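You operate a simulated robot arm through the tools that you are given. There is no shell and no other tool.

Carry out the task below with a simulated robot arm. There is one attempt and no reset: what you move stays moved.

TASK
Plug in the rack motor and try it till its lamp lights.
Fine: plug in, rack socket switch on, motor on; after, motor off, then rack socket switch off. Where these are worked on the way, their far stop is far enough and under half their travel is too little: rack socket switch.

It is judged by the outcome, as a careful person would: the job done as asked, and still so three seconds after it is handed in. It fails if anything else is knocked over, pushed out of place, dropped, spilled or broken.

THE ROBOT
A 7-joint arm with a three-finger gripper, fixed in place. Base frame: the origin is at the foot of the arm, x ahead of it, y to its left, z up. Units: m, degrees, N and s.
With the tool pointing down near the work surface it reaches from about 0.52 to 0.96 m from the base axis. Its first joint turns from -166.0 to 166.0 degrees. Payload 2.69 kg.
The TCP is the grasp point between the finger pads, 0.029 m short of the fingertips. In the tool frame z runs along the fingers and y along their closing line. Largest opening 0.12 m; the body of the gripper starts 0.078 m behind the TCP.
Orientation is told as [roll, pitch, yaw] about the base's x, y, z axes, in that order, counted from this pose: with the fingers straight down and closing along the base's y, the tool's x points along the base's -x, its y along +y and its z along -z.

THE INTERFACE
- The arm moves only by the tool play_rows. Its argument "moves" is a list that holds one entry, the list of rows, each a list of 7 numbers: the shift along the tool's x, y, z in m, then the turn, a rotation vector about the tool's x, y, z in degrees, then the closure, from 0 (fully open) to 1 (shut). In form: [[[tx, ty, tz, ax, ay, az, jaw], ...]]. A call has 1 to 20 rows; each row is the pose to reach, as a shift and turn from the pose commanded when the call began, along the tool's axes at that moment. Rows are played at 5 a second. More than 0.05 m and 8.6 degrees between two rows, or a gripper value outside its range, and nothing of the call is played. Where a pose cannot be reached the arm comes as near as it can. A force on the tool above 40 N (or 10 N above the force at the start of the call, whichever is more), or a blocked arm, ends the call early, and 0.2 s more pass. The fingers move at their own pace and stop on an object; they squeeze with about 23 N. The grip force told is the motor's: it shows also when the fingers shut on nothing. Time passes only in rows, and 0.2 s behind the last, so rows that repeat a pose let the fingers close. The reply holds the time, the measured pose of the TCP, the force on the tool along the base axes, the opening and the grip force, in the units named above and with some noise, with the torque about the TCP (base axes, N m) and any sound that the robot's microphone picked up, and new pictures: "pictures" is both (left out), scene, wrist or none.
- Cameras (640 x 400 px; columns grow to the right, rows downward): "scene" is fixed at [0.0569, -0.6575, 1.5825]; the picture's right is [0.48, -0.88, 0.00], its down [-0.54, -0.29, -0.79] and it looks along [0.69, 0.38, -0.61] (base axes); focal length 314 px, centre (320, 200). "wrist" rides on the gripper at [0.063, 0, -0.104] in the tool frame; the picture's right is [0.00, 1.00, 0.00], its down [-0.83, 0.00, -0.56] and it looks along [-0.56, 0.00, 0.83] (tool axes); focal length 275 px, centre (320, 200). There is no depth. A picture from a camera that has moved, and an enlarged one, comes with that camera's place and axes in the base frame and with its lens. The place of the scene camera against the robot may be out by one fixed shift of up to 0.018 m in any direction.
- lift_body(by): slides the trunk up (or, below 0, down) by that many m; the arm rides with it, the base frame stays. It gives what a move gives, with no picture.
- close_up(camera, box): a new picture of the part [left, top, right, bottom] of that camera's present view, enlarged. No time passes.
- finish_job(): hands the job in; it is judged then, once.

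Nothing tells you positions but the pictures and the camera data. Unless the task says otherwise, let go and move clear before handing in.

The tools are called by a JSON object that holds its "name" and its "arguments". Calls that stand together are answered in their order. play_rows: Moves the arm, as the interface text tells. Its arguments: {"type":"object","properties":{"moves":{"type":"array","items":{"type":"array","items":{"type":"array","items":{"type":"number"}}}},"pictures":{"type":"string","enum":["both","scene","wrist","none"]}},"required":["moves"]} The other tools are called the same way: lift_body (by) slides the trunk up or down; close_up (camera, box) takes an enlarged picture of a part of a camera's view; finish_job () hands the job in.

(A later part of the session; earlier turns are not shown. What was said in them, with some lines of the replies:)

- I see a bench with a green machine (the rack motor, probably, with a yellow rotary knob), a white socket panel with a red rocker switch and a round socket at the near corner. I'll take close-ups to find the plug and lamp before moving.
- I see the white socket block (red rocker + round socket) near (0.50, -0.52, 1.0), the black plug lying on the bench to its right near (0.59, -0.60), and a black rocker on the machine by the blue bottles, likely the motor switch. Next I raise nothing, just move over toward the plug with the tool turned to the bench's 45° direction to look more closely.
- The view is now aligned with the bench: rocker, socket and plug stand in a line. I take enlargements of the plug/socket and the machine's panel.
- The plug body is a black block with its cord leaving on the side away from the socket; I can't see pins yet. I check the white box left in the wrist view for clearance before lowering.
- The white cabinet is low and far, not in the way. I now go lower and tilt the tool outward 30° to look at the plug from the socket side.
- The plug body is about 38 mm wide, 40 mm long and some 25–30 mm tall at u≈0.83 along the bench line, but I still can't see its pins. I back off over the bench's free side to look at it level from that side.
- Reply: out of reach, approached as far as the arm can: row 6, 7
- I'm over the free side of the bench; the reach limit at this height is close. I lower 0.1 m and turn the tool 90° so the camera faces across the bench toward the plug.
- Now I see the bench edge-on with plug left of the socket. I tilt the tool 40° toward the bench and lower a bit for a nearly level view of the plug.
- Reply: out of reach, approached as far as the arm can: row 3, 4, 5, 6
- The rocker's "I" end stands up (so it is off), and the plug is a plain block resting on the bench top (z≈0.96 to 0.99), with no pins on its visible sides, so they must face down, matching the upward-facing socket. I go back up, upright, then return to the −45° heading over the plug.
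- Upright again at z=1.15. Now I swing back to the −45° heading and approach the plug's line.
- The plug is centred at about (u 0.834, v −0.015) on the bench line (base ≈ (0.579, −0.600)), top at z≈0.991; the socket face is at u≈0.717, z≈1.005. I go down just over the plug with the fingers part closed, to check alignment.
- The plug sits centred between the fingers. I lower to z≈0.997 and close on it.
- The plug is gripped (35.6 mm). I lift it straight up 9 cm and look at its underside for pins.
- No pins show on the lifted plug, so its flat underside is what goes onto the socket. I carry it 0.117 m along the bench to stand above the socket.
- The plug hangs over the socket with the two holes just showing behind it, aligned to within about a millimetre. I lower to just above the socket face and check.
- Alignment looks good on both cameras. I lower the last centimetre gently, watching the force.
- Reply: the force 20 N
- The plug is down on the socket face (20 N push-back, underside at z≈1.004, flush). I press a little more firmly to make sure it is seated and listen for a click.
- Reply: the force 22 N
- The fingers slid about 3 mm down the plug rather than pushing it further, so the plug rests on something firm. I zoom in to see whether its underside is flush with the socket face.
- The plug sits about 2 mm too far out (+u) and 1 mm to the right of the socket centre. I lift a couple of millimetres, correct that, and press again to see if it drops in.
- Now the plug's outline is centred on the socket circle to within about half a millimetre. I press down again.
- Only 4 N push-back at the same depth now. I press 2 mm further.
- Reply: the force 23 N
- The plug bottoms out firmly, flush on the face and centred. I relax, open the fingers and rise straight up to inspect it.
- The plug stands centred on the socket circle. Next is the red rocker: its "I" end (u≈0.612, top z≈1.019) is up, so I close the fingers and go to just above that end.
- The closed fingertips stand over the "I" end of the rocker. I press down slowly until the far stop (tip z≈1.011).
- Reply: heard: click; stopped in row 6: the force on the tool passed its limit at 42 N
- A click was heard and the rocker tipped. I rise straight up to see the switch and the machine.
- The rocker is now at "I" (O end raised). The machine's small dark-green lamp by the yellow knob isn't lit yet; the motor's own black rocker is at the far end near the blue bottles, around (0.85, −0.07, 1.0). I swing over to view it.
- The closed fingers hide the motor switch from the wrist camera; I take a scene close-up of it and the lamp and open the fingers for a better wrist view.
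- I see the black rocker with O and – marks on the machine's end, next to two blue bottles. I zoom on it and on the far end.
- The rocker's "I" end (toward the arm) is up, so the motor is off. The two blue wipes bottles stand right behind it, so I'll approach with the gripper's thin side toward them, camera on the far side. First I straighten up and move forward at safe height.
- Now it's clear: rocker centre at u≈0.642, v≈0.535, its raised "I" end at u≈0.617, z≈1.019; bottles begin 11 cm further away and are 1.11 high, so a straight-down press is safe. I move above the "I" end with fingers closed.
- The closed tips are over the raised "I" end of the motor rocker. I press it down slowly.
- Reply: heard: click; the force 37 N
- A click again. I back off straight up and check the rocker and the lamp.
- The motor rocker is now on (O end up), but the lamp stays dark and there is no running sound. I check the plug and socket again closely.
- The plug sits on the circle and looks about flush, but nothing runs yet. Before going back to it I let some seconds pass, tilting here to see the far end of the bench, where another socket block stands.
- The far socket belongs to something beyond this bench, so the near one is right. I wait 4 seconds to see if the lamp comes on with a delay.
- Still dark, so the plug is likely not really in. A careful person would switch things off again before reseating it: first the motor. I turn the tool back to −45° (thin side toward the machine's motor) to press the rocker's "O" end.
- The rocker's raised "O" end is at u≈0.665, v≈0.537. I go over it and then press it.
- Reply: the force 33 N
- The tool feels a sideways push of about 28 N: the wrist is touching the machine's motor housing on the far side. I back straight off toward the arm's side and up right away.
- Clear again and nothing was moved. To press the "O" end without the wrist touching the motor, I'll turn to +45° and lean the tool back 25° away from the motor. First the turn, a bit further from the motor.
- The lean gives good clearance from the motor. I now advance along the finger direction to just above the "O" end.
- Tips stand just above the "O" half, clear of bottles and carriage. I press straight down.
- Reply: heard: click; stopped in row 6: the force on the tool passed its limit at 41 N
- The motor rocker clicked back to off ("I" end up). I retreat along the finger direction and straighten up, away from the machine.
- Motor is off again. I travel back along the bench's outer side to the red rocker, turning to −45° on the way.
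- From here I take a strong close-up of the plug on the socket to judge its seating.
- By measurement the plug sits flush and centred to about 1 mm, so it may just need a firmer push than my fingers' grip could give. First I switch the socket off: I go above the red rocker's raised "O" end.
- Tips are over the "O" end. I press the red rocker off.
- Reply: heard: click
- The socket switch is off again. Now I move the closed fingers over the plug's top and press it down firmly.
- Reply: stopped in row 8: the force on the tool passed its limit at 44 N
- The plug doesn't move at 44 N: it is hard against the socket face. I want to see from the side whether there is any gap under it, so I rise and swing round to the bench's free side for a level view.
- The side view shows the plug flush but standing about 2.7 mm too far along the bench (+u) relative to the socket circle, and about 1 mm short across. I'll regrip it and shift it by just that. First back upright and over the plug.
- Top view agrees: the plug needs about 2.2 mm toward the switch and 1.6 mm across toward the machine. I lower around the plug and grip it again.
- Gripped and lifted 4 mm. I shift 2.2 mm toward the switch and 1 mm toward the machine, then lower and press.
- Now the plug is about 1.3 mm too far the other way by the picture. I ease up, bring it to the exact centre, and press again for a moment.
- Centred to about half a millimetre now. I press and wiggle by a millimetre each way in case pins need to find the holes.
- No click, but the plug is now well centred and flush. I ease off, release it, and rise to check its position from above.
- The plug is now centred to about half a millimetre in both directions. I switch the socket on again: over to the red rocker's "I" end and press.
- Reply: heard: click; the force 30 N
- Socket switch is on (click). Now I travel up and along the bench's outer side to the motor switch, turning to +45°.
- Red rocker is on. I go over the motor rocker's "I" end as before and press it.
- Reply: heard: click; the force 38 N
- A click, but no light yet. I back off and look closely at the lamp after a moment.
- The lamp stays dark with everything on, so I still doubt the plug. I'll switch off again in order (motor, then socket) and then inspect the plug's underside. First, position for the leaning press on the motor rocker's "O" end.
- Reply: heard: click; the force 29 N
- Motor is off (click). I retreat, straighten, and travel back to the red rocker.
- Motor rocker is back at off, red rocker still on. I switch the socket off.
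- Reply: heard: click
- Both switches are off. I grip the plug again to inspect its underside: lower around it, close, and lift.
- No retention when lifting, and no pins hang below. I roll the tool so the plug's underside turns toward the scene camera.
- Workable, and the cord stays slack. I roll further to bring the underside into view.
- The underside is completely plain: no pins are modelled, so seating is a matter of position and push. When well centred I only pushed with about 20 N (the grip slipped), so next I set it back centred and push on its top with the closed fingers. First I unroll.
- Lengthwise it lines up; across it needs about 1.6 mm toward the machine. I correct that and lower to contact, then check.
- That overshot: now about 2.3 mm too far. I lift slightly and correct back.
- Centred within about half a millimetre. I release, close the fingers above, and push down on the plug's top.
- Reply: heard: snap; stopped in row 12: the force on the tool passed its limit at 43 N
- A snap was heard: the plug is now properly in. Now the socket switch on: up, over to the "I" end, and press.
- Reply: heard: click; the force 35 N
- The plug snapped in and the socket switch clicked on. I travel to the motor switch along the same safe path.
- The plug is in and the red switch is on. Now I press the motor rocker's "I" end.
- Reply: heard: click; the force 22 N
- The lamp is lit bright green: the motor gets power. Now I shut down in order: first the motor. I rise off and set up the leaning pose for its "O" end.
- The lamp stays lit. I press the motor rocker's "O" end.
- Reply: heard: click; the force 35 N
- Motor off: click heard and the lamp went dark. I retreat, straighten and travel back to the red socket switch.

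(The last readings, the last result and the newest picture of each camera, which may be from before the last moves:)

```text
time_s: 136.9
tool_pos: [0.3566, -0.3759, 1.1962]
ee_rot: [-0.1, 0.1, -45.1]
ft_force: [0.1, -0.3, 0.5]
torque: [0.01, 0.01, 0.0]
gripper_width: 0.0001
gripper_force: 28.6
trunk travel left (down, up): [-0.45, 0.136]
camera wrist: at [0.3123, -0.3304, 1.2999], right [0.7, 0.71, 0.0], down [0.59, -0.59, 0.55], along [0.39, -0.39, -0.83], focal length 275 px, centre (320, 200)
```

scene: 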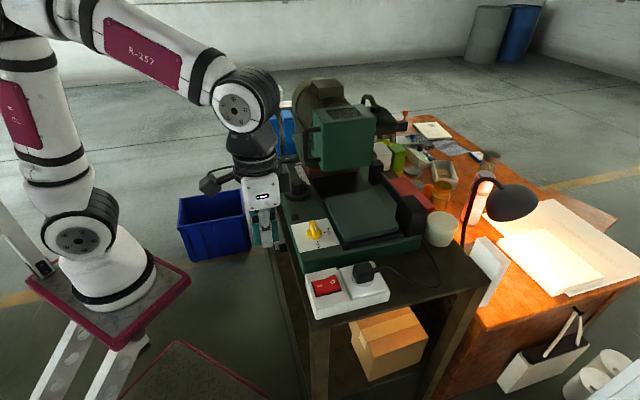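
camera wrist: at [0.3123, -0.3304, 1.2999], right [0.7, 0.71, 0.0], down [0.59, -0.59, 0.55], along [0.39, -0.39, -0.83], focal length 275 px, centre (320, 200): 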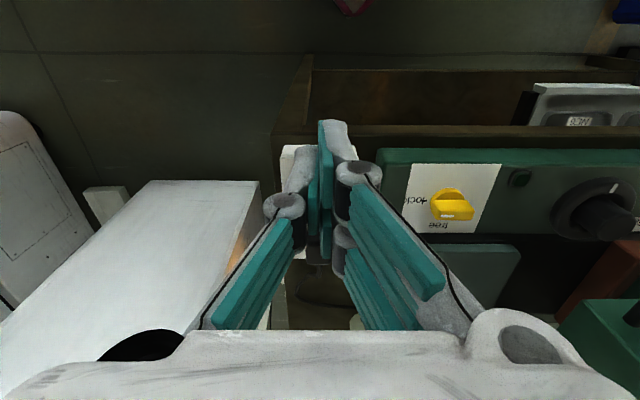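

The motor rocker is off. Now the red rocker's "O" end, the last step.

{"name": "play_rows", "arguments": {"moves": [[[-0.045, 0, 0.01, 0, 0, 0, 1], [-0.09, 0, 0.02, 0, 0, 0, 1], [-0.135, -0.001, 0.035, 0, 0, 0, 1], [-0.135, -0.001, 0.08, 0, 0, 0, 1], [-0.135, -0.001, 0.12, 0, 0, 0, 1], [-0.135, -0.001, 0.14, 0, 0, 0, 1], [-0.135, -0.001, 0.148, 0, 0, 0, 1], [-0.135, -0.001, 0.151, 0, 0, 0, 1], [-0.135, -0.001, 0.1535, 0, 0, 0, 1], [-0.135, -0.001, 0.156, 0, 0, 0, 1]]], "pictures": "scene"}}

{"name": "play_rows", "arguments": {"moves": [[[0, 0, -0.03, 0, 0, 0, 1], [0, 0, -0.07, 0, 0, 0, 1], [0.03, 0, -0.1, 0, 0, 0, 1], [0.07, 0, -0.13, 0, 0, 0, 1], [0.11, 0, -0.16, 0, 0, 0, 1], [0.15, 0, -0.18, 0, 0, 0, 1], [0.15, 0, -0.18, 0, 0, 0, 0.3], [0.15, 0, -0.18, 0, 0, 0, 0], [0.15, 0, -0.18, 0, 0, 0, 0]]]}}

{"name": "close_up", "arguments": {"camera": "scene", "box": [250, 130, 400, 320]}}

{"name": "close_up", "arguments": {"camera": "wrist", "box": [240, 120, 400, 280]}}

```text
time_s: 139.1
tool_pos: [0.4526, -0.4723, 1.042]
ee_rot: [-0.2, 0.0, -44.9]
ft_force: [0.6, 1.5, 20.0]
torque: [0.39, 0.17, -0.02]
gripper_width: 0.0002
gripper_force: 28.5
trunk travel left (down, up): [-0.45, 0.136]
heard: click
```

scene: 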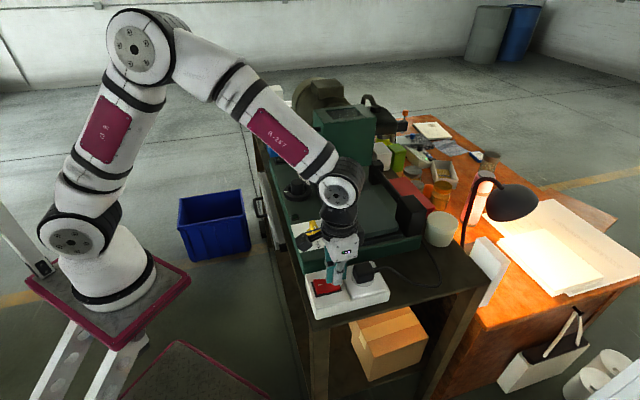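

```text
time_s: 141.1
tool_pos: [0.3447, -0.3665, 1.2214]
ee_rot: [0.0, 0.3, -45.0]
ft_force: [-0.1, -0.7, 0.4]
torque: [0.0, 0.0, -0.01]
gripper_width: 0.1202
gripper_force: 0.1
trunk travel left (down, up): [-0.45, 0.136]
camera wrist: at [0.3016, -0.3214, 1.3238], right [0.7, 0.71, 0.0], down [0.59, -0.59, 0.55], along [0.39, -0.39, -0.83], focal length 275 px, centre (320, 200)
```

scene: 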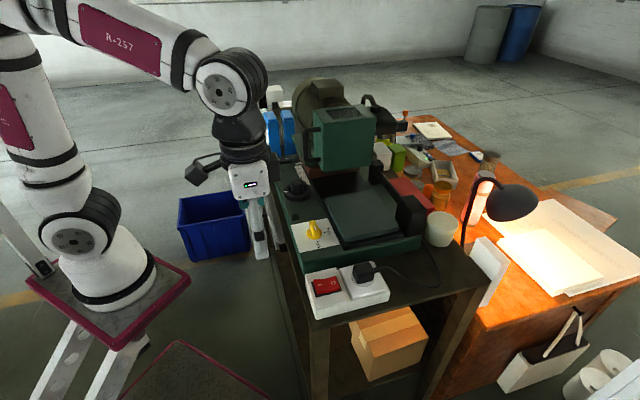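
wrist: 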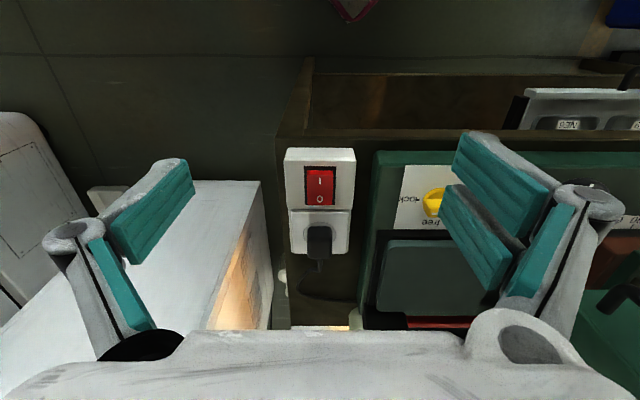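

```text
2.11 times, centred on (325, 225) of scene
camera zoom: at [0.0569, -0.6575, 1.5825], right [0.48, -0.88, 0.0], down [-0.54, -0.29, -0.79], along [0.69, 0.38, -0.61], focal length 662 px, centre (310, 147)
```

zoom: 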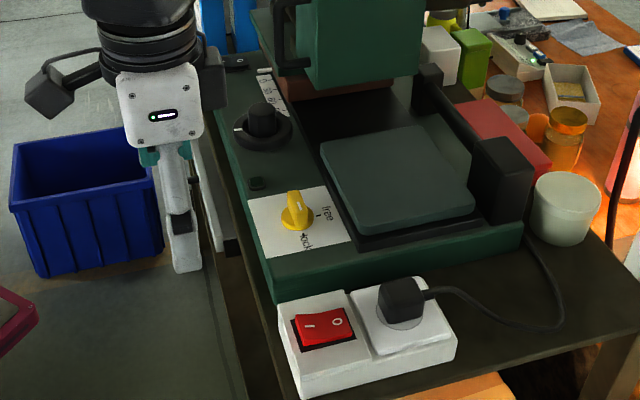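

```text
2.50 times, centred on (320, 200) of wrist
camera zoom: at [0.3016, -0.3214, 1.3238], right [0.7, 0.71, 0.0], down [0.59, -0.59, 0.55], along [0.39, -0.39, -0.83], focal length 688 px, centre (320, 200)
```

zoom: 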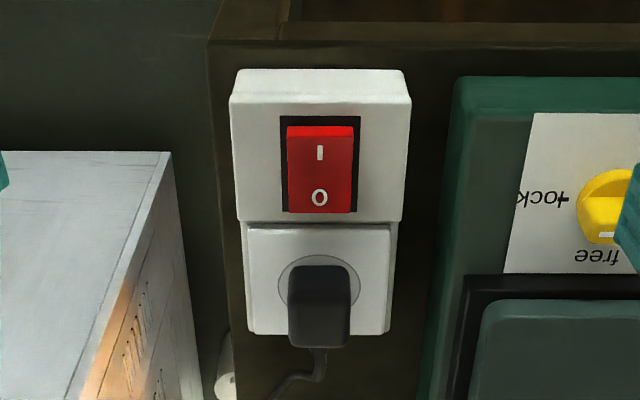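

The lamp lit during the test. The plug is still seated, the motor rocker and the red socket rocker are both at off ("I" ends up), and the lamp is dark. Nothing else looks displaced and the arm is clear of the bench, so I hand in.

{"name": "finish_job", "arguments": {}}

```text
The job is handed in.
```

The rack motor is plugged in and its lamp lit when I tried it. I then switched the motor off, and after it the rack socket switch. Both switches are at off and the plug is still in.

- **Extra tries:** The lamp stayed dark on the first two tries because the plug was not fully seated. Each time I switched the motor off and then the socket off before working on the plug again. On the third try a firm push seated it with a snap, and the lamp came on as soon as I switched the motor on.
- **A bump on the way:** While I was reaching for the motor switch the wrist pressed against the machine's motor housing with about 30 N. I backed off straight away and saw nothing moved or damaged.

The job is handed in, with the gripper open and the arm clear of the bench.
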